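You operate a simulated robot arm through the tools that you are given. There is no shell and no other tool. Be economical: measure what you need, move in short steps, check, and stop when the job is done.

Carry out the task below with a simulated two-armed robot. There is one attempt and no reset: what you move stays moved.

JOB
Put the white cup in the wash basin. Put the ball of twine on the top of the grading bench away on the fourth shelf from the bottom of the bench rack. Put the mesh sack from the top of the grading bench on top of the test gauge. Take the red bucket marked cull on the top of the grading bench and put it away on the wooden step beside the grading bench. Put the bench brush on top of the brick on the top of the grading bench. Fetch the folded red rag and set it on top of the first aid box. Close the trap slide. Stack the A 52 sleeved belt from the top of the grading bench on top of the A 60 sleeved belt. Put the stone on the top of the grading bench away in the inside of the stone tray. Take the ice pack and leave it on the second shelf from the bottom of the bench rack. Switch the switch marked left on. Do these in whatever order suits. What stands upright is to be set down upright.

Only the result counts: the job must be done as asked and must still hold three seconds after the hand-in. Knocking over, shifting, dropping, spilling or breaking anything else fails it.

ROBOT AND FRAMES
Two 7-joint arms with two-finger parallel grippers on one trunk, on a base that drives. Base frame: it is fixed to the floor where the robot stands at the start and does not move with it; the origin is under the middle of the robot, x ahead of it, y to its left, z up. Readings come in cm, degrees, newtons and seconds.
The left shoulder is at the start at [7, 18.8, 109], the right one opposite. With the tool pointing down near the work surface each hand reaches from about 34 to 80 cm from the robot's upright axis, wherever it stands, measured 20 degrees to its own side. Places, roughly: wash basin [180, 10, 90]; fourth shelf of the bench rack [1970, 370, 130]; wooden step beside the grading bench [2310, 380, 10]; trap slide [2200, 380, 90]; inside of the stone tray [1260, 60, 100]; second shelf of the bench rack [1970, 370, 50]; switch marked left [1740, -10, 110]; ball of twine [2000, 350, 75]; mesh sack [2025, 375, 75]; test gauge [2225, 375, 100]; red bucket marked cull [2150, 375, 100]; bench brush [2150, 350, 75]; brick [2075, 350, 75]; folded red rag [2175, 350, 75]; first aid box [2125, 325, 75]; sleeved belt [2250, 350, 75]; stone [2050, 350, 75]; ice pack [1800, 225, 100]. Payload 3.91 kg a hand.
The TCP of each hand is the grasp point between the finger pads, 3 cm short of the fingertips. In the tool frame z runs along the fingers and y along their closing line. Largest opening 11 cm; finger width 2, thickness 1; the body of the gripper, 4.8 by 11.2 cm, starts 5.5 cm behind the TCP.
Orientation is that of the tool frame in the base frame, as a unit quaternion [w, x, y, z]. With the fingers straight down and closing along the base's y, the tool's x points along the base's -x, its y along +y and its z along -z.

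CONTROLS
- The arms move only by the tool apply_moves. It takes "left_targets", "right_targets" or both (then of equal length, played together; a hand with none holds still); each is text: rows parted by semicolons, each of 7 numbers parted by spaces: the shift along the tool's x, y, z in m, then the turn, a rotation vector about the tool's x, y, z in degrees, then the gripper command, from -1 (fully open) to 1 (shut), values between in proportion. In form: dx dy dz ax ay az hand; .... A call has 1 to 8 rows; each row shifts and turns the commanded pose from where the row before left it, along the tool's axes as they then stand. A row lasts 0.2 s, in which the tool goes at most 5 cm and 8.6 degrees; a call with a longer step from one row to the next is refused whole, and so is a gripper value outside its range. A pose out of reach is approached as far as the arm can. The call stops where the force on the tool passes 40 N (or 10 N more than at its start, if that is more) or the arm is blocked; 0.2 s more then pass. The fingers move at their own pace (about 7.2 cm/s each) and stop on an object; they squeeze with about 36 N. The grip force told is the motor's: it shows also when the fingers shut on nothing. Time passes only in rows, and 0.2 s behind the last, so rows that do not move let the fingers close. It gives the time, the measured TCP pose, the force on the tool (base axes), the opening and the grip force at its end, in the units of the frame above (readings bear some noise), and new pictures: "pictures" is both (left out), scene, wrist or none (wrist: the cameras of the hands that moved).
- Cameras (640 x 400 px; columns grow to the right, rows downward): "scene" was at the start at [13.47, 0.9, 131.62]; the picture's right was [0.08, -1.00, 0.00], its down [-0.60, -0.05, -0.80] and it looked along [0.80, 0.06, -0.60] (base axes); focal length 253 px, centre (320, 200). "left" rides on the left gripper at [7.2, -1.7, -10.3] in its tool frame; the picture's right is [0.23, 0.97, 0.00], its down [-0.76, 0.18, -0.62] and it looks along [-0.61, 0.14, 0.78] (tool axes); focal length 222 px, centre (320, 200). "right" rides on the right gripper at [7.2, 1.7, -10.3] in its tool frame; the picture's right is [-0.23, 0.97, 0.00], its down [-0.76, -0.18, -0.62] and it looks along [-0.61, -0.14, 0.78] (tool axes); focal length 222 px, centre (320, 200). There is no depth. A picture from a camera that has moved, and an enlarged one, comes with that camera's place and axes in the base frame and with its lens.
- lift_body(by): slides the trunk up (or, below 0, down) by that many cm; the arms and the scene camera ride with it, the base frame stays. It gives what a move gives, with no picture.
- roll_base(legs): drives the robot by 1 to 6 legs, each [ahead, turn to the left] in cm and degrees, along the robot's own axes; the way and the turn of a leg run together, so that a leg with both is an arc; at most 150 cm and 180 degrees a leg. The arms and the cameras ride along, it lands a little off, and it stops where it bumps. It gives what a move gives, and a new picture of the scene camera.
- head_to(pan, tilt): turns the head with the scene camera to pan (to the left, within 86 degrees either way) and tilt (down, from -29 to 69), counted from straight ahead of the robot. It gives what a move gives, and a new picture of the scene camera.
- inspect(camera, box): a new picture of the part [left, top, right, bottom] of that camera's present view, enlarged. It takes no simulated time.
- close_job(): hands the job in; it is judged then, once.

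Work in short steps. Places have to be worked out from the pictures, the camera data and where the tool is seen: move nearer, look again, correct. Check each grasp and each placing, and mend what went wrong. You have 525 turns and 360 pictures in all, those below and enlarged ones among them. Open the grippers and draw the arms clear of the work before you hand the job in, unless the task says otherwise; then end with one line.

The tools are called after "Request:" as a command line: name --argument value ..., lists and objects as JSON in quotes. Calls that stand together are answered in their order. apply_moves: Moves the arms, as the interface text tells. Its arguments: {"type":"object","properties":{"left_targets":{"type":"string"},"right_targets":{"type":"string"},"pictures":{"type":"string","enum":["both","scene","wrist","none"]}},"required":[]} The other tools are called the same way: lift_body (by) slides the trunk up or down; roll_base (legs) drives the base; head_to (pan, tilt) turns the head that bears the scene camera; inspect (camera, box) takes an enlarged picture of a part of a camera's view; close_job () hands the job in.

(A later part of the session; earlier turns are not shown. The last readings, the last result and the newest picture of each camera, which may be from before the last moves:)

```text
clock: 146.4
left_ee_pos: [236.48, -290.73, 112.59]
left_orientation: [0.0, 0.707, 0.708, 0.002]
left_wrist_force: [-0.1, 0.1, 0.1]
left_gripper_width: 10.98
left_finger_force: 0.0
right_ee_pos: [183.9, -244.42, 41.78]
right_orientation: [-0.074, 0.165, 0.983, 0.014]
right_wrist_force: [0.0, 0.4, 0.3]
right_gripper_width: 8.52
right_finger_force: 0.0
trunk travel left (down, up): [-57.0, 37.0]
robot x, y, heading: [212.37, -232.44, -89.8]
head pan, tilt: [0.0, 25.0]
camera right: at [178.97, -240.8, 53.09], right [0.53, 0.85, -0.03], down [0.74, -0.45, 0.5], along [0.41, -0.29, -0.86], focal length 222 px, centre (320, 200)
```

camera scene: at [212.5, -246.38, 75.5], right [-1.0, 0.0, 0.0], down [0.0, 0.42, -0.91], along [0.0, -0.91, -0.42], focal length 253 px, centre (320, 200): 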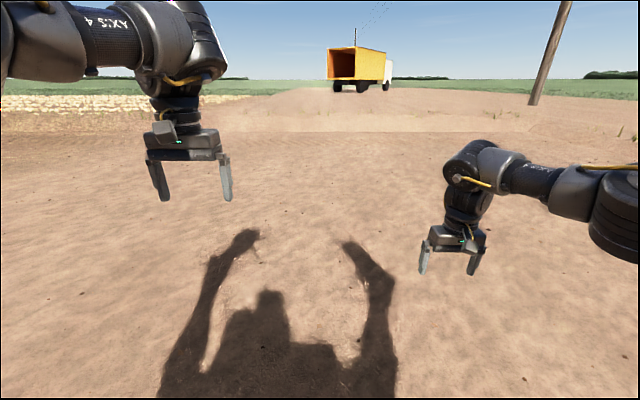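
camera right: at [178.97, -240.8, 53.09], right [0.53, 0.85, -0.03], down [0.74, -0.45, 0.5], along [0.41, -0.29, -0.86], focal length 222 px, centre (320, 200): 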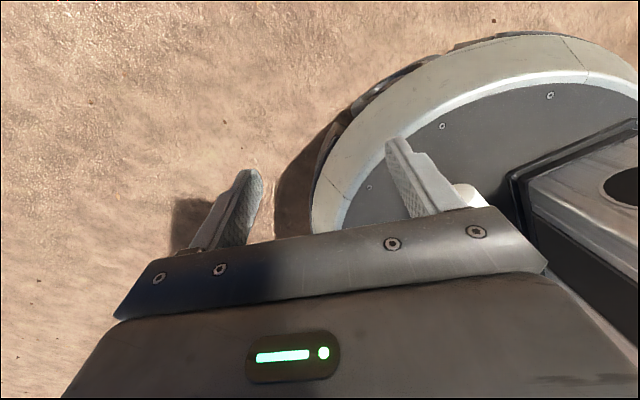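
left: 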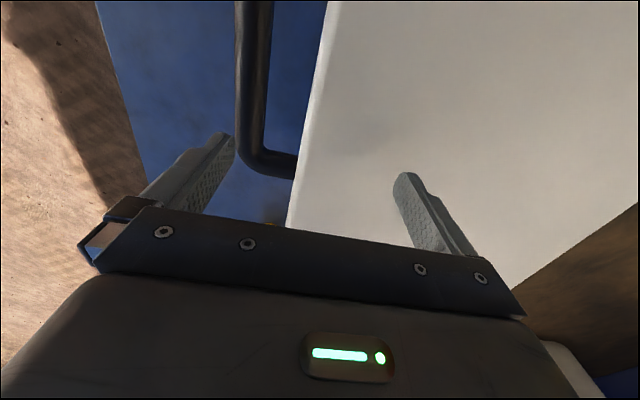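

Now the hand is yawed the other way and free. I complete the alignment and move over the cup's base end.

Request:
apply_moves --right_targets "0 0 0 0 -8 0 -0.55;0 0 0 0 0 -8 -0.55;0 0 0 0 0 -8 -0.55;0 0 0 0 0 -8 -0.55;-0.03 0.0166 0 0 0 0 -0.55;-0.03 0.0166 0 0 0 0 -0.55;-0.03 0.0166 0 0 0 0 -0.55;-0.03 0.0166 0 0 0 0 -0.55" --pictures "wrist"

```text
clock: 148.2
left_ee_pos: [236.38, -290.63, 112.54]
left_orientation: [-0.001, 0.707, 0.708, 0.0]
left_wrist_force: [0.1, -0.8, 0.9]
left_gripper_width: 10.98
left_finger_force: 0.1
right_ee_pos: [195.19, -236.86, 41.62]
right_orientation: [-0.005, -0.042, 0.999, 0.002]
right_wrist_force: [-1.2, 0.2, 0.2]
right_gripper_width: 8.51
right_finger_force: 0.1
trunk travel left (down, up): [-57.0, 37.0]
robot x, y, heading: [212.69, -232.21, -89.7]
head pan, tilt: [0.0, 25.0]
camera right: at [187.9, -235.6, 52.19], right [0.14, 0.99, 0.0], down [0.78, -0.12, 0.61], along [0.61, -0.09, -0.79], focal length 222 px, centre (320, 200)
```

right: 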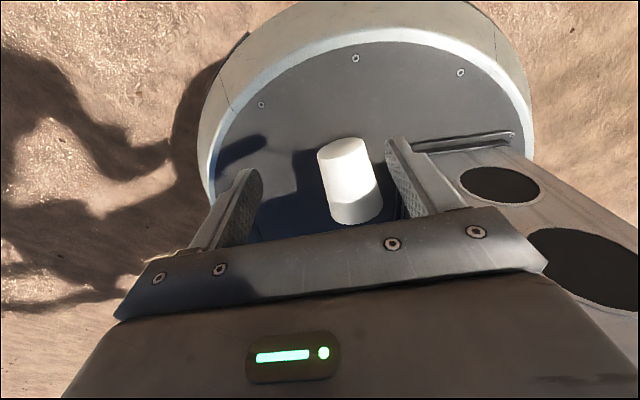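

Clear view: cup axis from [200, -234.7] to [208, -233.8], nicely between the fingers. I move in and descend.

Request:
apply_moves --right_targets "-0.035 0.0095 0 0 0 0 -0.55;-0.035 0.0095 0 0 0 0 -0.55;0 0 0.04 0 0 0 -0.55;0 0 0.04 0 0 0 -0.55;0 0 0.025 0 0 0 -0.55;0 0 0.015 0 0 0 -0.55;0 0 0 0 0 0 -0.55" --pictures "wrist"

```text
clock: 149.8
left_ee_pos: [236.41, -290.68, 112.56]
left_orientation: [0.0, 0.707, 0.708, 0.001]
left_wrist_force: [0.0, -0.3, -0.2]
left_gripper_width: 10.98
left_finger_force: 0.1
right_ee_pos: [201.95, -234.3, 29.59]
right_orientation: [-0.005, -0.043, 0.999, 0.002]
right_wrist_force: [0.3, 0.2, -0.4]
right_gripper_width: 8.55
right_finger_force: 0.0
trunk travel left (down, up): [-57.0, 37.0]
robot x, y, heading: [212.75, -232.47, -89.5]
head pan, tilt: [0.0, 25.0]
camera right: at [194.64, -233.03, 40.07], right [0.15, 0.99, 0.0], down [0.78, -0.12, 0.61], along [0.61, -0.09, -0.79], focal length 222 px, centre (320, 200)
```

right: 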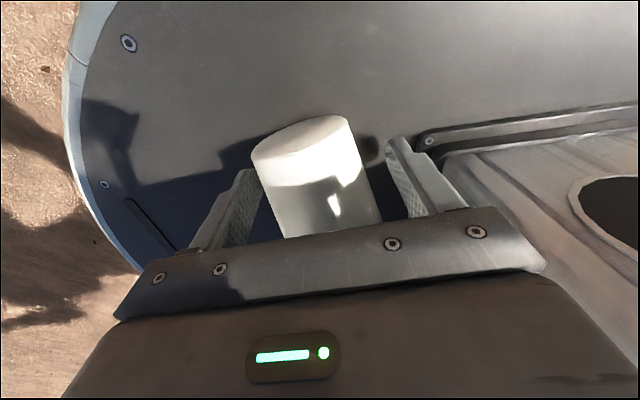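

Perfectly straddled. I close firmly and lift.

Request:
apply_moves --right_targets "0 0 0.003 0 0 0 0;0 0 0 0 0 0 0.6;0 0 0 0 0 0 1;0 0 0 0 0 0 1;0 0 0 0 0 0 1;0 0 -0.02 0 0 0 1;0 0 -0.03 0 0 0 1;0 0 -0.03 0 0 0 1" --pictures "wrist"

```text
clock: 151.6
left_ee_pos: [236.47, -290.77, 112.51]
left_orientation: [0.0, 0.707, 0.707, 0.001]
left_wrist_force: [0.2, 0.8, -0.5]
left_gripper_width: 11.01
left_finger_force: 0.1
right_ee_pos: [202.04, -234.31, 37.25]
right_orientation: [-0.006, -0.042, 0.999, 0.003]
right_wrist_force: [0.0, 1.0, -0.1]
right_gripper_width: 6.17
right_finger_force: 36.1
trunk travel left (down, up): [-57.0, 37.0]
robot x, y, heading: [212.46, -232.35, -89.6]
head pan, tilt: [0.0, 25.0]
camera right: at [194.66, -233.1, 47.76], right [0.15, 0.99, 0.0], down [0.78, -0.12, 0.61], along [0.61, -0.09, -0.79], focal length 222 px, centre (320, 200)
```

right: 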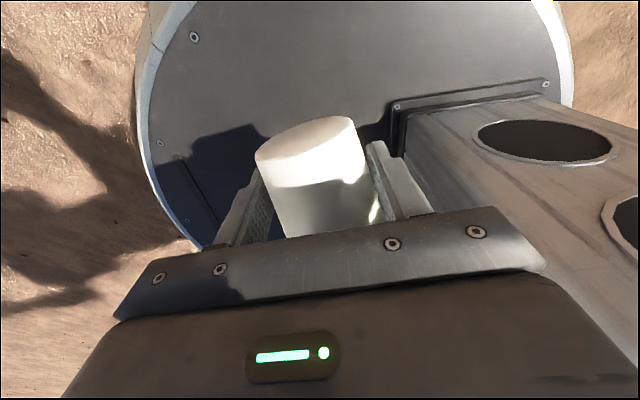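

Cup gripped securely near its base. I pull the hand forward, away from the column, and raise it.

Request:
apply_moves --right_targets "0.01 -0.04 -0.01 0 0 0 1;0.01 -0.04 -0.01 0 0 0 1;0 -0.04 -0.02 0 0 0 1;0 -0.04 -0.02 0 0 0 1;0 -0.045 -0.02 0 0 0 1;0 -0.045 -0.02 0 0 0 1;0 -0.045 -0.02 0 0 0 1;0 0 0 0 0 0 1" --pictures "none"

Request:
lift_body --by 20

Request:
head_to --pan 0 --tilt 40

```text
clock: 153.4
left_ee_pos: [236.39, -290.72, 112.65]
left_orientation: [0.0, 0.707, 0.707, 0.001]
left_wrist_force: [-0.4, 0.2, 0.1]
left_gripper_width: 11.0
left_finger_force: 0.1
right_ee_pos: [202.59, -263.76, 49.16]
right_orientation: [-0.005, -0.042, 0.999, 0.002]
right_wrist_force: [-0.2, 0.3, -0.5]
right_gripper_width: 6.16
right_finger_force: 35.9
trunk travel left (down, up): [-57.0, 37.0]
robot x, y, heading: [212.77, -232.7, -89.5]
head pan, tilt: [0.0, 25.0]
```

```text
clock: 155.6
left_ee_pos: [236.44, -290.68, 132.52]
left_orientation: [0.0, 0.706, 0.708, 0.001]
left_wrist_force: [0.4, 0.3, -0.1]
left_gripper_width: 10.99
left_finger_force: 0.0
right_ee_pos: [202.65, -263.86, 69.15]
right_orientation: [-0.005, -0.043, 0.999, 0.003]
right_wrist_force: [0.3, -0.9, 0.3]
right_gripper_width: 6.17
right_finger_force: 36.1
trunk travel left (down, up): [-77.0, 17.0]
robot x, y, heading: [212.52, -232.41, -89.6]
head pan, tilt: [0.0, 25.0]
```

```text
clock: 156.3
left_ee_pos: [236.42, -290.68, 132.54]
left_orientation: [0.0, 0.706, 0.708, 0.001]
left_wrist_force: [0.6, 0.5, 0.4]
left_gripper_width: 10.99
left_finger_force: 0.1
right_ee_pos: [202.55, -263.69, 69.09]
right_orientation: [-0.005, -0.042, 0.999, 0.002]
right_wrist_force: [-0.4, -0.7, 0.1]
right_gripper_width: 6.13
right_finger_force: 36.4
trunk travel left (down, up): [-77.0, 17.0]
robot x, y, heading: [212.54, -232.49, -89.8]
head pan, tilt: [0.0, 40.0]
camera scene: at [212.52, -245.73, 148.17], right [-1.0, 0.0, 0.0], down [0.0, 0.64, -0.77], along [0.0, -0.77, -0.64], focal length 253 px, centre (320, 200)
```

scene: 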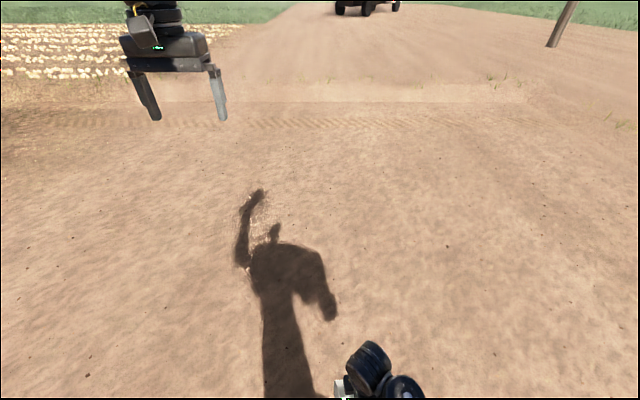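

I extend the hand forward and up, then rotate it so the cup becomes upright (fingers pointing left).

Request:
apply_moves --right_targets "0 -0.04 -0.025 0 0 0 1;0 -0.04 -0.025 0 0 0 1;0 -0.04 -0.025 0 0 0 1;0 -0.04 -0.025 0 0 0 1;0 -0.04 -0.025 0 0 0 1;0 -0.04 -0.025 0 0 0 1;0 0 0 0 -8 0 1;0 0 0 0 -8 0 1" --pictures "none"

Request:
apply_moves --right_targets "0 0 0 0 -8 0 1;0 0 0 0 -8 0 1;0 0 0 0 -8 0 1;0 0 0 0 -8 0 1;0 0 0 0 -8 0 1;0 0 0 0 -8 0 1;0 0 0 0 -8 0 1;0 0 0 0 -8 0 1" --pictures "scene"

```text
clock: 158.1
left_ee_pos: [236.18, -290.82, 132.49]
left_orientation: [0.001, 0.706, 0.708, 0.002]
left_wrist_force: [-0.7, -0.5, 0.3]
left_gripper_width: 11.0
left_finger_force: 0.0
right_ee_pos: [198.5, -288.56, 82.49]
right_orientation: [0.089, -0.018, 0.996, 0.007]
right_wrist_force: [0.5, 0.1, -0.2]
right_gripper_width: 6.15
right_finger_force: 36.0
trunk travel left (down, up): [-77.0, 17.0]
robot x, y, heading: [212.71, -232.55, -89.9]
head pan, tilt: [0.0, 40.0]
```

```text
clock: 158.6
left_ee_pos: [236.24, -290.64, 132.57]
left_orientation: [0.0, 0.707, 0.708, 0.002]
left_wrist_force: [0.0, 0.3, 0.5]
left_gripper_width: 10.99
left_finger_force: 0.0
right_ee_pos: [195.2, -288.93, 82.21]
right_orientation: [0.143, -0.005, 0.99, 0.008]
right_wrist_force: [-0.7, 1.0, -0.7]
right_gripper_width: 6.14
right_finger_force: 35.9
trunk travel left (down, up): [-77.0, 17.0]
robot x, y, heading: [212.74, -231.99, -89.8]
head pan, tilt: [0.0, 40.0]
stopped in row 2 (right hand): the arm was blocked; the commanded pose is now the measured one
camera scene: at [212.28, -245.74, 148.17], right [-1.0, 0.0, 0.0], down [0.0, 0.64, -0.77], along [0.0, -0.77, -0.64], focal length 253 px, centre (320, 200)
```

scene: 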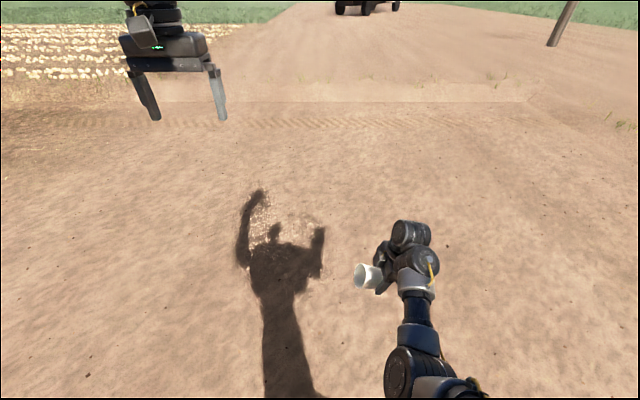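

Blocked in this posture. I unwind: restore vertical, then yaw back to straight so the base of the cup faces the robot; then the hand can pitch forward to make it upright.

Request:
apply_moves --right_targets "0 0 -0.02 0 8 0 1;0 0 -0.02 0 8 0 1;0 0 -0.02 0 0 8 1;0 0 -0.02 0 0 8 1;0 0 0 0 0 8 1;0 0 0 0 0 8 1;0 0 0 0 0 8 1;0 0 0 0 0 8 1" --pictures "none"

Request:
apply_moves --right_targets "0 0 0 0 0 8 1;0 0 0 0 0 8 1;0 0 0 0 0 8 1;0 0 0 0 0 8 1;0 0 0 0 0 8 1;0 0 0 0 0 6 1;0 0 0 0 0 0 1" --pictures "scene"

```text
clock: 160.4
left_ee_pos: [236.49, -290.8, 132.58]
left_orientation: [0.0, 0.705, 0.709, 0.001]
left_wrist_force: [0.0, 0.0, -0.5]
left_gripper_width: 10.99
left_finger_force: 0.1
right_ee_pos: [191.46, -285.05, 82.69]
right_orientation: [0.0, 0.366, 0.931, 0.005]
right_wrist_force: [-18.4, -13.6, -12.3]
right_gripper_width: 6.13
right_finger_force: 36.3
right hand out of reach, approached as far as the arm can: row 2, 3, 4
trunk travel left (down, up): [-77.0, 17.0]
robot x, y, heading: [212.9, -232.6, -89.7]
head pan, tilt: [0.0, 40.0]
stopped in row 8 (right hand): the force on the tool passed its limit (the readings are from after the stop); the commanded pose is now the measured one
```

```text
clock: 160.6
left_ee_pos: [236.57, -290.71, 132.51]
left_orientation: [0.0, 0.706, 0.708, 0.002]
left_wrist_force: [-0.6, -0.1, -0.4]
left_gripper_width: 11.02
left_finger_force: 0.1
right_ee_pos: [191.49, -285.14, 82.73]
right_orientation: [0.001, 0.365, 0.931, 0.006]
right_wrist_force: [-15.5, -10.6, -9.4]
right_gripper_width: 6.14
right_finger_force: 35.7
trunk travel left (down, up): [-77.0, 17.0]
robot x, y, heading: [212.48, -232.43, -89.6]
head pan, tilt: [0.0, 40.0]
stopped in row 1 (right hand): the force on the tool passed its limit (the readings are from after the stop); the commanded pose is now the measured one
camera scene: at [212.53, -245.73, 148.17], right [-1.0, 0.0, 0.0], down [0.0, 0.64, -0.77], along [0.0, -0.77, -0.64], focal length 253 px, centre (320, 200)
```

scene: 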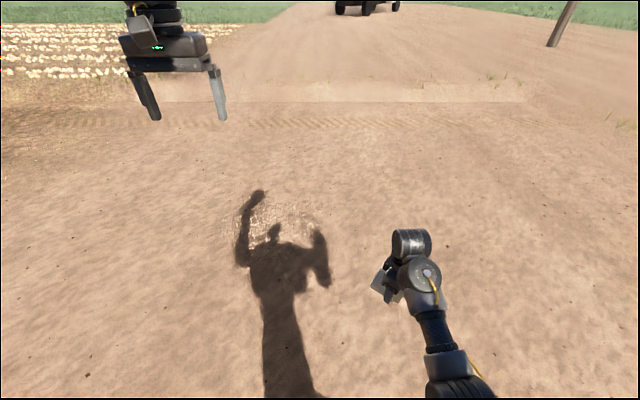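

Request:
inspect --camera "scene" --box '[320, 200, 520, 400]'

Request:
inspect --camera "right" --box '[0, 0, 640, 400]'

```text
2.00 times, centred on (420, 300) of scene
camera zoom: at [212.53, -245.73, 148.17], right [-1.0, 0.0, 0.0], down [0.0, 0.64, -0.77], along [0.0, -0.77, -0.64], focal length 506 px, centre (120, 0)
```

zoom: 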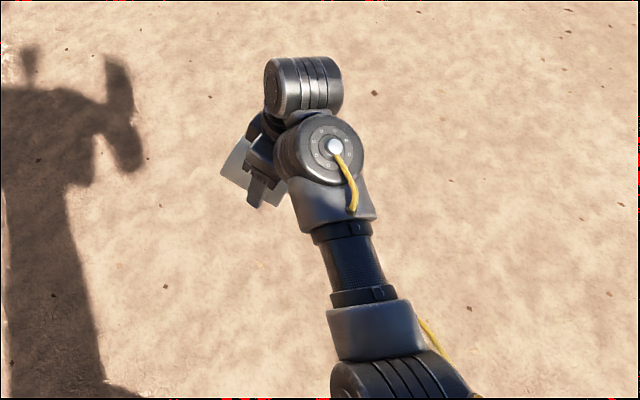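

```text
1.00 times, centred on (320, 200) of right
camera zoom: at [187.18, -278.84, 93.18], right [0.83, 0.56, 0.01], down [0.43, -0.65, 0.62], along [0.35, -0.51, -0.78], focal length 222 px, centre (320, 200)
```

zoom: 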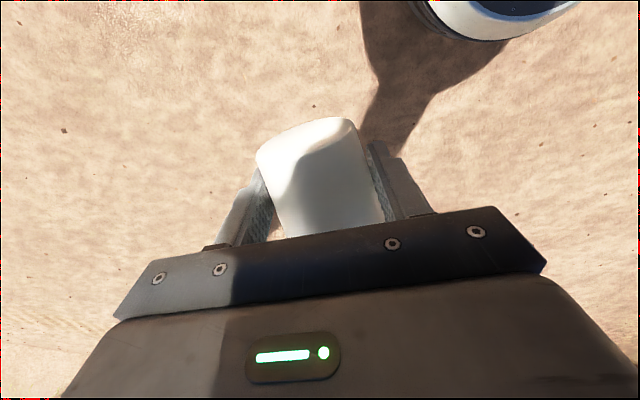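

I retrace the hand to the hanging position at the right side, where the yaw turned freely before.

Request:
apply_moves --right_targets "0.0345 0.0243 0.026 0 0 0 1;0.0345 0.0243 0.026 0 0 0 1;0.0345 0.0243 0.026 0 0 0 1;0.0345 0.0243 0.026 0 0 0 1;0.0345 0.0243 0.026 0 0 0 1;0.0345 0.0243 0.026 0 0 0 1;0 0 0 0 0 8 1;0 0 0 0 0 8 1" --pictures "none"

Request:
apply_moves --right_targets "0 0 0 0 0 8 1;0 0 0 0 0 8 1;0 0 0 0 0 8 1;0 0 0 0 0 7 1" --pictures "wrist"

```text
clock: 162.4
left_ee_pos: [236.49, -290.75, 132.54]
left_orientation: [0.0, 0.706, 0.708, 0.001]
left_wrist_force: [-0.3, 0.4, 0.8]
left_gripper_width: 11.0
left_finger_force: 0.0
right_ee_pos: [186.31, -260.18, 67.36]
right_orientation: [0.001, 0.493, 0.87, 0.006]
right_wrist_force: [0.1, 0.9, -0.1]
right_gripper_width: 6.14
right_finger_force: 35.7
trunk travel left (down, up): [-77.0, 17.0]
robot x, y, heading: [212.8, -232.69, -89.9]
head pan, tilt: [0.0, 40.0]
```

```text
clock: 163.4
left_ee_pos: [236.42, -290.77, 132.53]
left_orientation: [0.0, 0.706, 0.709, 0.001]
left_wrist_force: [0.2, 0.2, -0.4]
left_gripper_width: 10.98
left_finger_force: 0.1
right_ee_pos: [186.42, -260.24, 67.51]
right_orientation: [-0.001, 0.707, 0.707, 0.006]
right_wrist_force: [0.5, 0.0, -0.2]
right_gripper_width: 6.14
right_finger_force: 36.0
trunk travel left (down, up): [-77.0, 17.0]
robot x, y, heading: [212.53, -232.57, -89.6]
head pan, tilt: [0.0, 40.0]
camera right: at [187.95, -252.84, 77.86], right [0.97, -0.23, 0.0], down [-0.18, -0.77, 0.61], along [-0.14, -0.6, -0.79], focal length 222 px, centre (320, 200)
```

right: 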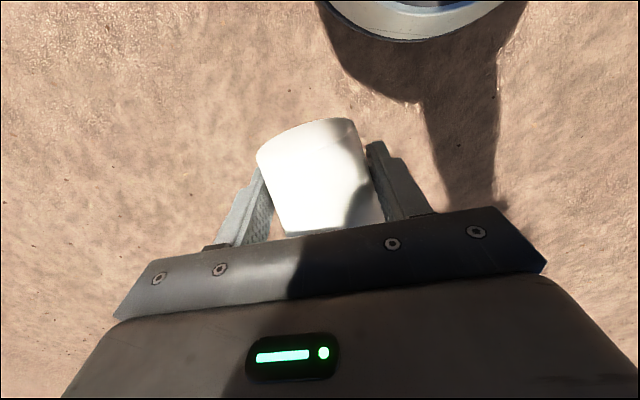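

Yaw is straight again. I move the hand forward and up, then pitch it forward to stand the cup upright.

Request:
apply_moves --right_targets "-0.04 0 -0.028 0 0 0 1;-0.04 0 -0.028 0 0 0 1;-0.04 0 -0.028 0 0 0 1;-0.04 0 -0.028 0 0 0 1;-0.04 0 -0.028 0 0 0 1;-0.04 0 -0.028 0 0 0 1;-0.04 0 -0.028 0 0 0 1;0 0 0 0 -8 0 1" --pictures "none"

Request:
apply_moves --right_targets "0 0 0 0 -8 0 1;0 0 0 0 -8 0 1;0 0 0 0 -8 0 1;0 0 0 0 -8 0 1;0 0 0 0 -8 0 1;0 0 0 0 -8 0 1;0 0 0 0 -8 0 1;0 0 0 0 -8 0 1" --pictures "none"

Request:
apply_moves --right_targets "0 0 0 0 -8 0 1;0 0 0 0 -8 0 1;0 0 0 0 0 0 1" --pictures "scene"

```text
clock: 164.2
left_ee_pos: [236.53, -290.7, 132.48]
left_orientation: [-0.001, 0.705, 0.709, 0.001]
left_wrist_force: [0.5, -0.4, 0.1]
left_gripper_width: 11.01
left_finger_force: 0.0
right_ee_pos: [186.23, -269.93, 73.93]
right_orientation: [0.004, 0.707, 0.708, -0.001]
right_wrist_force: [0.7, -11.9, -27.8]
right_gripper_width: 6.13
right_finger_force: 36.4
trunk travel left (down, up): [-77.0, 17.0]
robot x, y, heading: [212.69, -232.42, -89.9]
head pan, tilt: [0.0, 40.0]
stopped in row 3 (right hand): the force on the tool passed its limit (the readings are from after the stop); the commanded pose is now the measured one
```

```text
clock: 166.0
left_ee_pos: [236.52, -290.71, 132.58]
left_orientation: [0.001, 0.706, 0.708, 0.001]
left_wrist_force: [-0.3, 1.1, 0.5]
left_gripper_width: 11.01
left_finger_force: 0.2
right_ee_pos: [186.18, -269.86, 73.87]
right_orientation: [0.379, 0.599, 0.598, -0.374]
right_wrist_force: [-0.3, -0.2, -0.7]
right_gripper_width: 6.13
right_finger_force: 36.4
trunk travel left (down, up): [-77.0, 17.0]
robot x, y, heading: [212.71, -232.54, -89.7]
head pan, tilt: [0.0, 40.0]
```

```text
clock: 166.8
left_ee_pos: [236.58, -290.6, 132.42]
left_orientation: [-0.001, 0.706, 0.709, 0.001]
left_wrist_force: [0.6, -0.2, -0.3]
left_gripper_width: 10.98
left_finger_force: 0.0
right_ee_pos: [186.33, -269.93, 73.91]
right_orientation: [0.458, 0.541, 0.541, -0.453]
right_wrist_force: [0.1, 0.1, -0.6]
right_gripper_width: 6.13
right_finger_force: 36.2
trunk travel left (down, up): [-77.0, 17.0]
robot x, y, heading: [212.55, -232.38, -89.9]
head pan, tilt: [0.0, 40.0]
camera scene: at [212.56, -245.74, 148.17], right [-1.0, 0.0, 0.0], down [0.0, 0.64, -0.77], along [0.0, -0.77, -0.64], focal length 253 px, centre (320, 200)
```

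scene: 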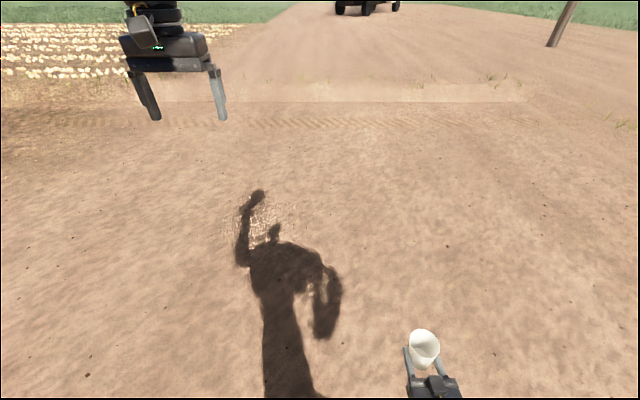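

The cup is now nearly upright in the grip (80°); I add 4° and drive back to face the tailgate.

Request:
apply_moves --right_targets "0 0 0 0 -4 0 1;0 0 0.04 0 0 0 1;0 0 0.04 0 0 0 1;0 0 0.04 0 0 0 1;0 0 0.03 0 0 0 1" --pictures "wrist"

Request:
roll_base --legs '[[0, -90], [142, 0], [0, -90], [90, 0]]'

```text
clock: 168.0
left_ee_pos: [236.42, -290.78, 132.42]
left_orientation: [0.0, 0.706, 0.708, 0.001]
left_wrist_force: [0.2, -0.2, -0.2]
left_gripper_width: 10.98
left_finger_force: 0.0
right_ee_pos: [186.22, -284.95, 72.26]
right_orientation: [0.476, 0.525, 0.523, -0.473]
right_wrist_force: [-1.8, -0.5, -1.0]
right_gripper_width: 6.16
right_finger_force: 36.2
trunk travel left (down, up): [-77.0, 17.0]
robot x, y, heading: [212.72, -232.2, -89.9]
head pan, tilt: [0.0, 40.0]
camera right: at [187.94, -273.82, 66.23], right [0.97, -0.02, 0.23], down [-0.18, 0.54, 0.82], along [-0.14, -0.84, 0.52], focal length 222 px, centre (320, 200)
```

right: 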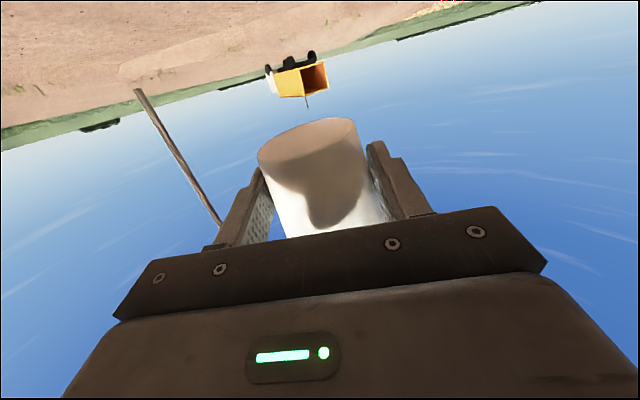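

```text
clock: 187.0
left_ee_pos: [51.45, -83.17, 132.57]
left_orientation: [-0.001, -0.7, 0.714, 0.0]
left_wrist_force: [0.6, -0.3, 0.5]
left_gripper_width: 10.97
left_finger_force: 0.1
right_ee_pos: [101.43, -90.02, 72.42]
right_orientation: [0.478, -0.518, 0.531, 0.471]
right_wrist_force: [0.2, -0.6, -0.9]
right_gripper_width: 6.12
right_finger_force: 36.0
trunk travel left (down, up): [-77.0, 17.0]
robot x, y, heading: [74.12, -141.71, 88.5]
head pan, tilt: [0.0, 40.0]
camera scene: at [73.9, -128.14, 148.17], right [1.0, -0.02, 0.0], down [-0.01, -0.64, -0.77], along [0.02, 0.77, -0.64], focal length 253 px, centre (320, 200)
```

scene: 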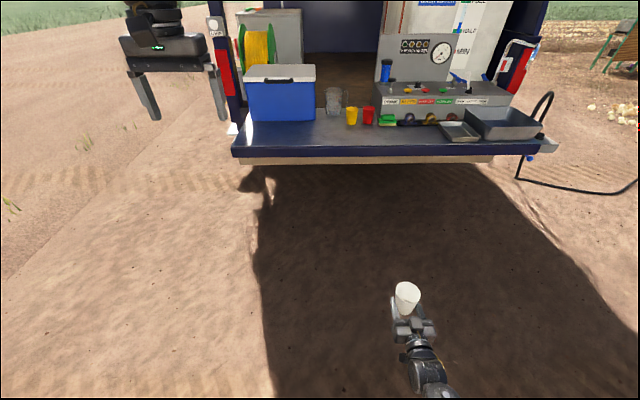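

The tailgate ahead has free space at x≈101. I raise the trunk and approach, then look closely at the edge.

Request:
lift_body --by 16

Request:
roll_base --legs '[[72, 0]]'

Request:
head_to --pan -20 --tilt 55

```text
clock: 188.8
left_ee_pos: [51.49, -82.99, 148.49]
left_orientation: [-0.001, -0.7, 0.714, 0.0]
left_wrist_force: [-0.3, 0.2, 0.0]
left_gripper_width: 11.0
left_finger_force: 0.1
right_ee_pos: [101.46, -89.98, 88.38]
right_orientation: [0.478, -0.517, 0.531, 0.471]
right_wrist_force: [-0.1, -0.2, -0.4]
right_gripper_width: 6.12
right_finger_force: 35.9
trunk travel left (down, up): [-93.0, 1.0]
robot x, y, heading: [73.77, -142.22, 88.9]
head pan, tilt: [0.0, 40.0]
```

```text
clock: 192.8
left_ee_pos: [53.14, -10.24, 148.64]
left_orientation: [-0.001, -0.699, 0.715, 0.0]
left_wrist_force: [0.0, -0.6, -0.8]
left_gripper_width: 11.04
left_finger_force: 0.1
right_ee_pos: [103.15, -17.27, 88.39]
right_orientation: [0.479, -0.516, 0.532, 0.47]
right_wrist_force: [-0.2, 0.7, -0.7]
right_gripper_width: 6.1
right_finger_force: 36.0
trunk travel left (down, up): [-93.0, 1.0]
robot x, y, heading: [75.55, -68.77, 88.5]
head pan, tilt: [0.0, 40.0]
camera scene: at [75.53, -55.35, 164.18], right [1.0, -0.02, 0.0], down [-0.01, -0.64, -0.77], along [0.02, 0.77, -0.64], focal length 253 px, centre (320, 200)
```

scene: 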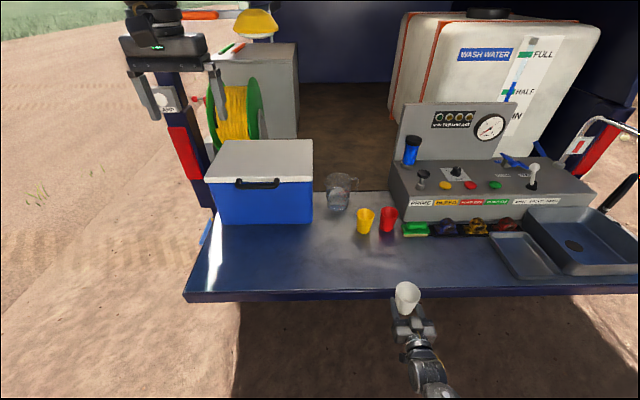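

```text
clock: 193.6
left_ee_pos: [53.17, -10.03, 148.49]
left_orientation: [-0.001, -0.699, 0.715, 0.0]
left_wrist_force: [1.3, -0.6, 0.4]
left_gripper_width: 11.0
left_finger_force: 0.1
right_ee_pos: [103.09, -17.2, 88.3]
right_orientation: [0.478, -0.517, 0.532, 0.47]
right_wrist_force: [0.4, 0.1, -0.2]
right_gripper_width: 6.09
right_finger_force: 35.9
trunk travel left (down, up): [-93.0, 1.0]
robot x, y, heading: [75.21, -69.3, 88.4]
head pan, tilt: [-20.0, 55.0]
camera scene: at [77.94, -56.94, 162.1], right [0.93, -0.36, 0.0], down [-0.3, -0.76, -0.57], along [0.21, 0.53, -0.82], focal length 253 px, centre (320, 200)
```

scene: 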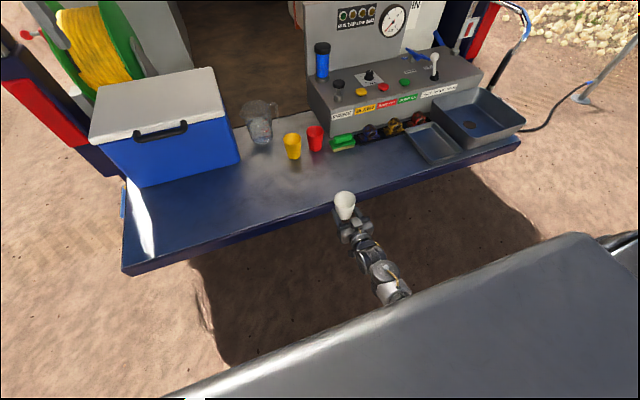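

Edge at y≈-9.8; cup upright above the ground at [103, -17]. I move it forward 13 cm onto the tailgate area and lower gradually.

Request:
apply_moves --right_targets "0 0 0.044 0 0 0 1;0 0 0.044 0 0 0 1;0 0 0.044 0 0 0 1;0.02 0 0 0 0 0 1;0 0 0 0 0 0 1" --pictures "none"

Request:
inspect --camera "scene" --box '[260, 120, 460, 245]'

```text
clock: 194.9
left_ee_pos: [53.16, -10.72, 148.69]
left_orientation: [0.001, -0.698, 0.716, 0.0]
left_wrist_force: [0.8, 0.2, 0.0]
left_gripper_width: 11.0
left_finger_force: 0.1
right_ee_pos: [103.3, -4.15, 86.16]
right_orientation: [0.486, -0.511, 0.525, 0.477]
right_wrist_force: [-3.8, -16.9, 17.5]
right_gripper_width: 5.79
right_finger_force: 36.0
trunk travel left (down, up): [-93.0, 1.0]
robot x, y, heading: [75.58, -69.16, 88.4]
head pan, tilt: [-20.0, 55.0]
stopped in row 5 (right hand): the force on the tool passed its limit (the readings are from after the stop); the commanded pose is now the measured one
```

```text
3.20 times, centred on (360, 182) of scene
camera zoom: at [77.81, -57.68, 162.13], right [0.93, -0.36, 0.0], down [-0.3, -0.76, -0.58], along [0.21, 0.54, -0.82], focal length 810 px, centre (192, 256)
```

zoom: 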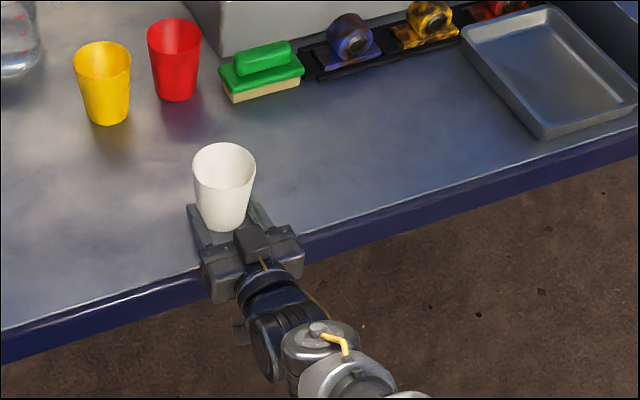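

Request:
inspect --camera "right" --box '[0, 0, 640, 400]'

Request:
inspect --camera "scene" --box '[310, 170, 390, 220]'

```text
1.00 times, centred on (320, 200) of right
camera zoom: at [101.3, -14.75, 79.88], right [-0.97, 0.04, 0.23], down [0.17, -0.57, 0.81], along [0.16, 0.82, 0.55], focal length 222 px, centre (320, 200)
```

zoom: 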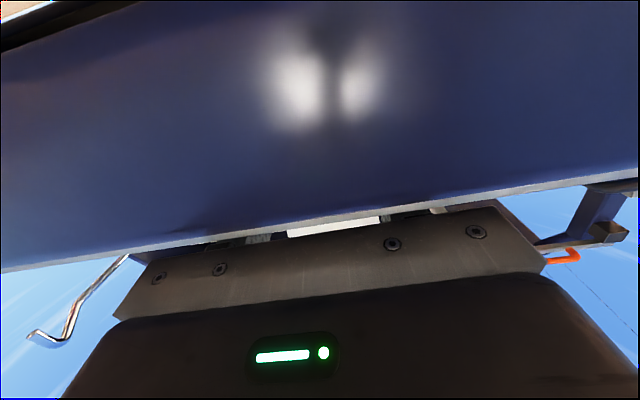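

```text
8.00 times, centred on (350, 195) of scene
camera zoom: at [77.81, -57.68, 162.13], right [0.93, -0.36, 0.0], down [-0.3, -0.76, -0.58], along [0.21, 0.54, -0.82], focal length 2024 px, centre (80, 240)
```

zoom: 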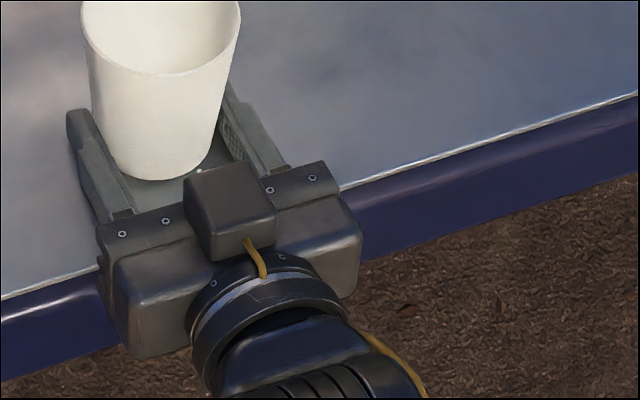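

The wrist camera under the hand touches the tailgate edge while the cup is still ~3 cm up. I rise, tilt the hand ~16° (cup leaning slightly, within its stable rock-back range) so the camera clears, and look.

Request:
apply_moves --right_targets "-0.025 0 0 0 0 0 1;0 0 0 0 8 0 1;0 0 0 0 8 0 1;0 0 0 0 0 0 1" --pictures "none"

Request:
inspect --camera "scene" --box '[310, 160, 400, 216]'

```text
clock: 195.9
left_ee_pos: [53.29, -9.97, 148.44]
left_orientation: [-0.002, -0.699, 0.715, 0.0]
left_wrist_force: [-0.3, -0.8, -0.3]
left_gripper_width: 11.04
left_finger_force: 0.1
right_ee_pos: [103.64, -3.46, 88.25]
right_orientation: [0.405, -0.574, 0.59, 0.397]
right_wrist_force: [-0.1, 0.3, -1.4]
right_gripper_width: 5.79
right_finger_force: 36.2
trunk travel left (down, up): [-93.0, 1.0]
robot x, y, heading: [75.48, -68.9, 88.7]
head pan, tilt: [-20.0, 55.0]
```

```text
7.11 times, centred on (355, 188) of scene
camera zoom: at [78.0, -56.84, 162.08], right [0.93, -0.36, 0.0], down [-0.3, -0.76, -0.57], along [0.21, 0.53, -0.82], focal length 1799 px, centre (71, 285)
```

zoom: 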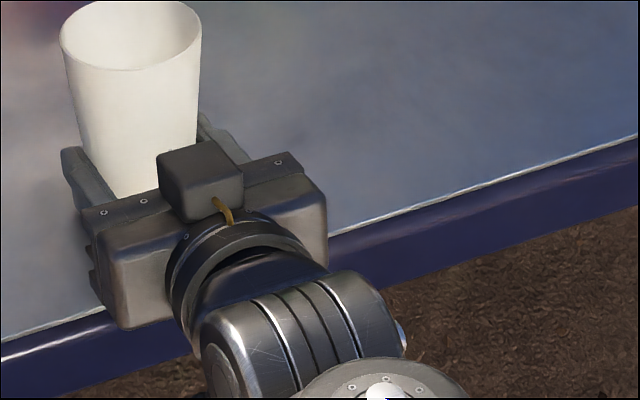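

Request:
apply_moves --right_targets "0.0187 0 0.0072 0 0 0 1;0.0093 0 0.0036 0 0 0 1;0.0093 0 0.0036 0 0 0 1;0 0 0 0 0 0 1" --pictures "scene"

Request:
inspect --camera "scene" --box '[310, 160, 400, 216]'

```text
clock: 196.6
left_ee_pos: [53.22, -10.24, 148.56]
left_orientation: [0.0, -0.699, 0.716, -0.001]
left_wrist_force: [0.9, 1.2, 0.6]
left_gripper_width: 11.02
left_finger_force: 0.1
right_ee_pos: [103.5, -2.9, 86.97]
right_orientation: [0.419, -0.566, 0.582, 0.408]
right_wrist_force: [-2.4, -15.0, 26.4]
right_gripper_width: 5.72
right_finger_force: 36.1
trunk travel left (down, up): [-93.0, 1.0]
robot x, y, heading: [75.41, -69.22, 88.5]
head pan, tilt: [-20.0, 55.0]
stopped in row 3 (right hand): the force on the tool passed its limit (the readings are from after the stop); the commanded pose is now the measured one
camera scene: at [77.87, -57.27, 162.11], right [0.93, -0.36, 0.0], down [-0.3, -0.76, -0.57], along [0.21, 0.54, -0.82], focal length 253 px, centre (320, 200)
```

scene: 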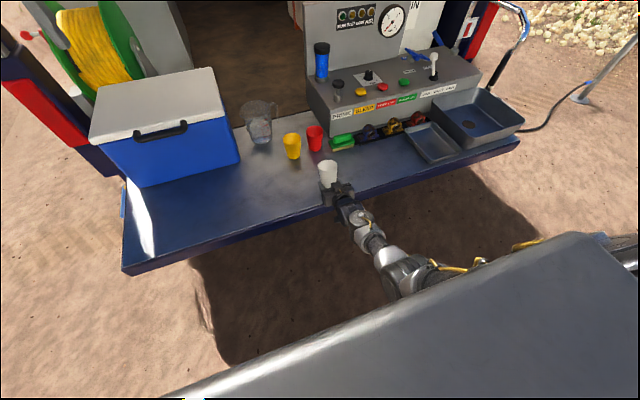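

```text
7.11 times, centred on (355, 188) of scene
camera zoom: at [77.87, -57.27, 162.11], right [0.93, -0.36, 0.0], down [-0.3, -0.76, -0.57], along [0.21, 0.54, -0.82], focal length 1799 px, centre (71, 285)
```

zoom: 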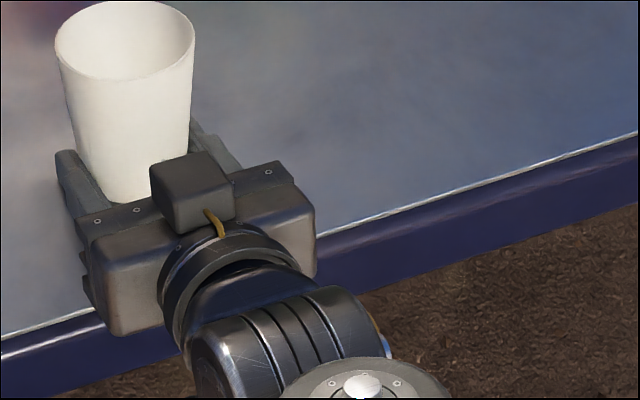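

Contact again at the same base height: the tailgate surface must be at z≈83.5, so the cup is resting on it. I ease up a touch, open, and check before retreating.

Request:
apply_moves --right_targets "-0.003 0 0 0 0 0 0.6;0 0 0 0 0 0 -0.2;0 0 0 0 0 0 -1;0 0 0 0 0 0 -1;0 0 0 0 0 0 -1;0 0 0 0 0 0 -1" --pictures "none"

Request:
inspect --camera "scene" --box '[310, 160, 400, 216]'

```text
clock: 198.0
left_ee_pos: [52.98, -10.47, 148.72]
left_orientation: [0.002, -0.698, 0.716, 0.001]
left_wrist_force: [0.4, -0.6, 0.2]
left_gripper_width: 11.01
left_finger_force: 0.0
right_ee_pos: [103.48, -3.14, 86.89]
right_orientation: [0.416, -0.567, 0.585, 0.404]
right_wrist_force: [-9.5, -5.1, 20.8]
right_gripper_width: 10.63
right_finger_force: 0.1
trunk travel left (down, up): [-93.0, 1.0]
robot x, y, heading: [75.49, -68.95, 88.8]
head pan, tilt: [-20.0, 55.0]
```

```text
7.11 times, centred on (355, 188) of scene
camera zoom: at [77.62, -57.5, 162.15], right [0.93, -0.36, 0.0], down [-0.3, -0.76, -0.58], along [0.21, 0.54, -0.82], focal length 1799 px, centre (71, 285)
```

zoom: 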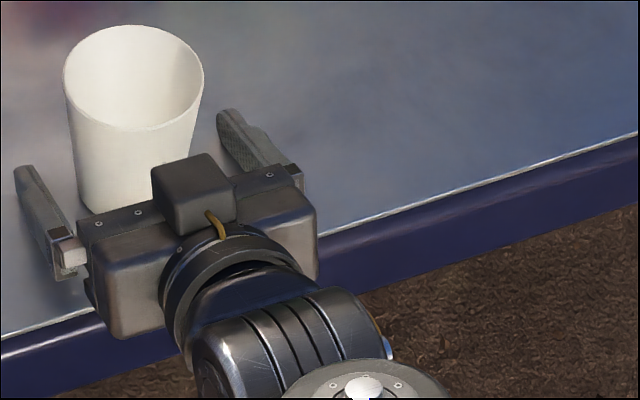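

The cup stands upright on the tailgate. I retract the hand straight back.

Request:
apply_moves --right_targets "-0.003 0 -0.01 0 0 0 -1;0 0 -0.03 0 0 0 -1;0 0 -0.04 0 0 0 -1;0 0 -0.04 0 0 0 -1;0 0 -0.04 0 0 0 -1;0 0 0 0 0 0 -1" --pictures "scene"

```text
clock: 199.4
left_ee_pos: [53.25, -10.06, 148.4]
left_orientation: [-0.001, -0.699, 0.716, 0.0]
left_wrist_force: [-0.1, 0.7, 0.5]
left_gripper_width: 10.99
left_finger_force: 0.0
right_ee_pos: [103.19, -17.8, 92.33]
right_orientation: [0.413, -0.569, 0.585, 0.404]
right_wrist_force: [-0.6, -0.2, -0.5]
right_gripper_width: 11.01
right_finger_force: 0.1
trunk travel left (down, up): [-93.0, 1.0]
robot x, y, heading: [75.58, -69.0, 88.6]
head pan, tilt: [-20.0, 55.0]
camera scene: at [77.92, -57.0, 162.1], right [0.93, -0.36, 0.0], down [-0.3, -0.76, -0.57], along [0.21, 0.53, -0.82], focal length 253 px, centre (320, 200)
```

scene: 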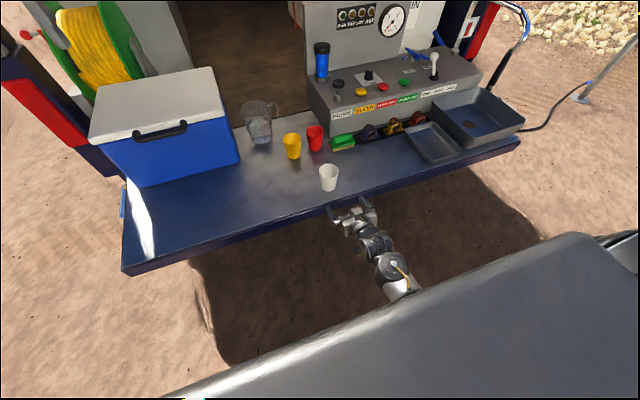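

Now I pitch the hand back to vertical for a top grasp.

Request:
apply_moves --right_targets "0 0 0 0 8 0 -1;0 0 0 0 8 0 -1;0 0 0 0 8 0 -1;0 0 0 0 8 0 -1;0 0 0 0 8 0 -1;0 0 0 0 8 0 -1;0 0 0 0 8 0 -1;0 0 0 0 8 0 -1" --pictures "none"

Request:
apply_moves --right_targets "0 0 0 0 7 0 -1;0 0 -0.04 0 0 0 -1;0 0 -0.04 0 0 0 -1;0 0 -0.04 0 0 0 -1;0 0 -0.03 0 0 0 -1;0 0 0 0 0 0 -1" --pictures "scene"

```text
clock: 201.2
left_ee_pos: [53.24, -10.03, 148.4]
left_orientation: [-0.001, -0.698, 0.716, -0.001]
left_wrist_force: [0.0, 0.1, -0.3]
left_gripper_width: 10.99
left_finger_force: 0.0
right_ee_pos: [103.15, -17.74, 92.05]
right_orientation: [0.041, -0.696, 0.716, 0.04]
right_wrist_force: [0.2, -0.3, -0.3]
right_gripper_width: 11.0
right_finger_force: 0.0
trunk travel left (down, up): [-93.0, 1.0]
robot x, y, heading: [75.52, -68.89, 88.6]
head pan, tilt: [-20.0, 55.0]
```

```text
clock: 201.7
left_ee_pos: [53.2, -9.94, 148.39]
left_orientation: [-0.001, -0.698, 0.716, -0.001]
left_wrist_force: [0.0, 0.6, 0.0]
left_gripper_width: 11.03
left_finger_force: 0.1
right_ee_pos: [103.26, -17.38, 93.13]
right_orientation: [0.005, -0.695, 0.719, 0.007]
right_wrist_force: [-6.4, 15.8, -37.7]
right_gripper_width: 11.02
right_finger_force: 0.2
trunk travel left (down, up): [-93.0, 1.0]
robot x, y, heading: [75.37, -69.03, 88.7]
head pan, tilt: [-20.0, 55.0]
stopped in row 2 (right hand): the force on the tool passed its limit (the readings are from after the stop); the commanded pose is now the measured one
camera scene: at [77.92, -56.88, 162.08], right [0.93, -0.36, 0.0], down [-0.3, -0.76, -0.57], along [0.21, 0.53, -0.82], focal length 253 px, centre (320, 200)
```

scene: 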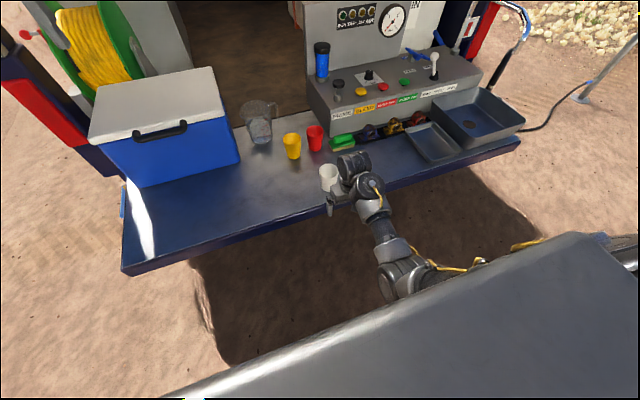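

The right arm is in an elbow-down posture that won't rise here. I pull it back to the hanging position near the body, and will use the left hand for the cup.

Request:
apply_moves --right_targets "0.01 0 0.02 0 0 0 -1;0.04 0 0.02 0 0 0 -1;0.04 0 0.02 0 0 0 -1;0.04 0 0.02 0 0 0 -1;0.04 0 0.02 0 0 0 -1;0.04 0 0.02 0 0 0 -1;0.04 0 0.02 0 0 0 -1;0.03 0 0.02 0 0 0 -1" --pictures "scene"

```text
clock: 203.5
left_ee_pos: [53.34, -10.29, 148.59]
left_orientation: [-0.002, -0.698, 0.716, 0.0]
left_wrist_force: [0.6, 0.4, -0.5]
left_gripper_width: 10.99
left_finger_force: 0.2
right_ee_pos: [102.33, -45.39, 76.86]
right_orientation: [0.003, -0.697, 0.717, 0.005]
right_wrist_force: [-0.2, -0.8, -0.1]
right_gripper_width: 10.99
right_finger_force: 0.0
trunk travel left (down, up): [-93.0, 1.0]
robot x, y, heading: [75.54, -68.82, 88.5]
head pan, tilt: [-20.0, 55.0]
camera scene: at [77.96, -57.13, 162.11], right [0.93, -0.36, 0.0], down [-0.3, -0.76, -0.57], along [0.21, 0.53, -0.82], focal length 253 px, centre (320, 200)
```

scene: 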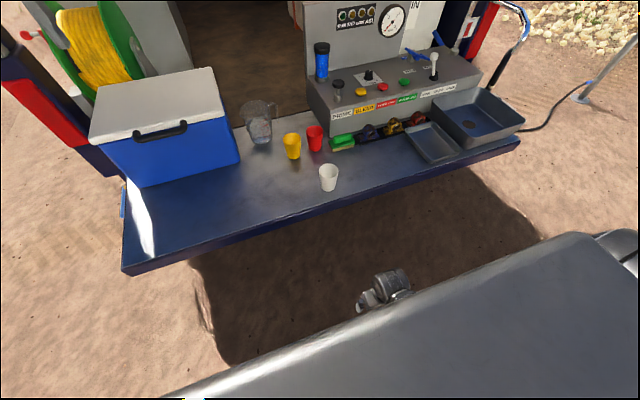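

I reposition the base so the cup is in front of the left hand.

Request:
roll_base --legs '[[-50, 0], [0, -90], [46, 0], [0, 90]]'

Request:
head_to --pan 5 --tilt 45

```text
clock: 216.3
left_ee_pos: [98.99, -60.65, 148.48]
left_orientation: [-0.001, -0.692, 0.722, 0.0]
left_wrist_force: [-0.3, -0.1, -0.2]
left_gripper_width: 10.98
left_finger_force: 0.0
right_ee_pos: [147.39, -96.66, 76.77]
right_orientation: [0.004, -0.689, 0.724, 0.006]
right_wrist_force: [-0.1, 0.3, -0.3]
right_gripper_width: 11.0
right_finger_force: 0.1
trunk travel left (down, up): [-93.0, 1.0]
robot x, y, heading: [119.97, -119.98, 87.5]
head pan, tilt: [-20.0, 55.0]
camera scene: at [122.85, -107.99, 162.1], right [0.92, -0.38, 0.0], down [-0.31, -0.76, -0.57], along [0.22, 0.53, -0.82], focal length 253 px, centre (320, 200)
```

scene: 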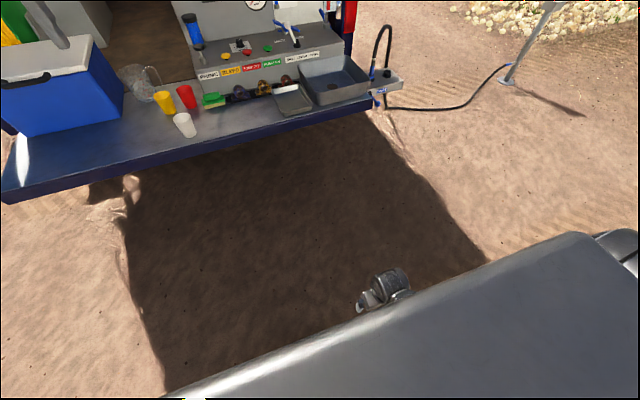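

```text
clock: 217.2
left_ee_pos: [99.03, -60.56, 148.64]
left_orientation: [0.0, -0.692, 0.722, 0.0]
left_wrist_force: [-1.6, 0.5, 0.5]
left_gripper_width: 10.99
left_finger_force: 0.1
right_ee_pos: [147.56, -96.77, 76.88]
right_orientation: [0.004, -0.689, 0.724, 0.006]
right_wrist_force: [0.3, 0.1, 0.5]
right_gripper_width: 11.02
right_finger_force: 0.0
trunk travel left (down, up): [-93.0, 1.0]
robot x, y, heading: [120.13, -119.57, 87.4]
head pan, tilt: [5.0, 45.0]
camera scene: at [119.69, -106.54, 163.44], right [1.0, 0.04, 0.0], down [0.03, -0.71, -0.71], along [-0.03, 0.71, -0.71], focal length 253 px, centre (320, 200)
```

scene: 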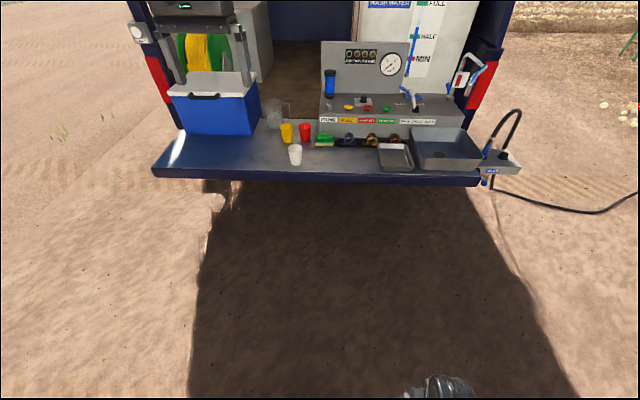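

I have room here to fix the right arm: I stretch it straight down, to let the elbow pass through straight.

Request:
apply_moves --right_targets "0 0 0.045 0 0 0 -1;0 0 0.045 0 0 0 -1;0 0 0.045 0 0 0 -1;0 0 0.045 0 0 0 -1;0 0 0.045 0 0 0 -1;0 0 0.045 0 0 0 -1;0 0 0 0 0 0 -1" --pictures "scene"

```text
clock: 218.8
left_ee_pos: [98.94, -60.76, 148.56]
left_orientation: [-0.002, -0.692, 0.722, 0.0]
left_wrist_force: [0.2, -0.6, -0.4]
left_gripper_width: 11.02
left_finger_force: 0.1
right_ee_pos: [147.39, -97.23, 55.95]
right_orientation: [0.005, -0.689, 0.724, 0.007]
right_wrist_force: [-0.5, 0.3, 0.1]
right_gripper_width: 11.0
right_finger_force: 0.0
right hand out of reach, approached as far as the arm can: row 5, 6
trunk travel left (down, up): [-93.0, 1.0]
robot x, y, heading: [119.94, -120.05, 87.4]
head pan, tilt: [5.0, 45.0]
camera scene: at [119.71, -106.58, 163.45], right [1.0, 0.04, 0.0], down [0.03, -0.71, -0.71], along [-0.03, 0.71, -0.71], focal length 253 px, centre (320, 200)
```

scene: 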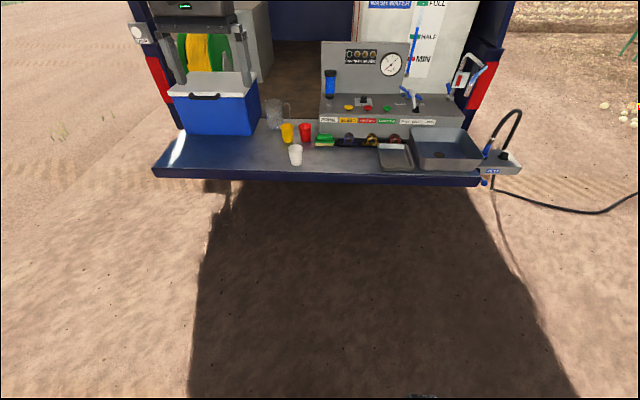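

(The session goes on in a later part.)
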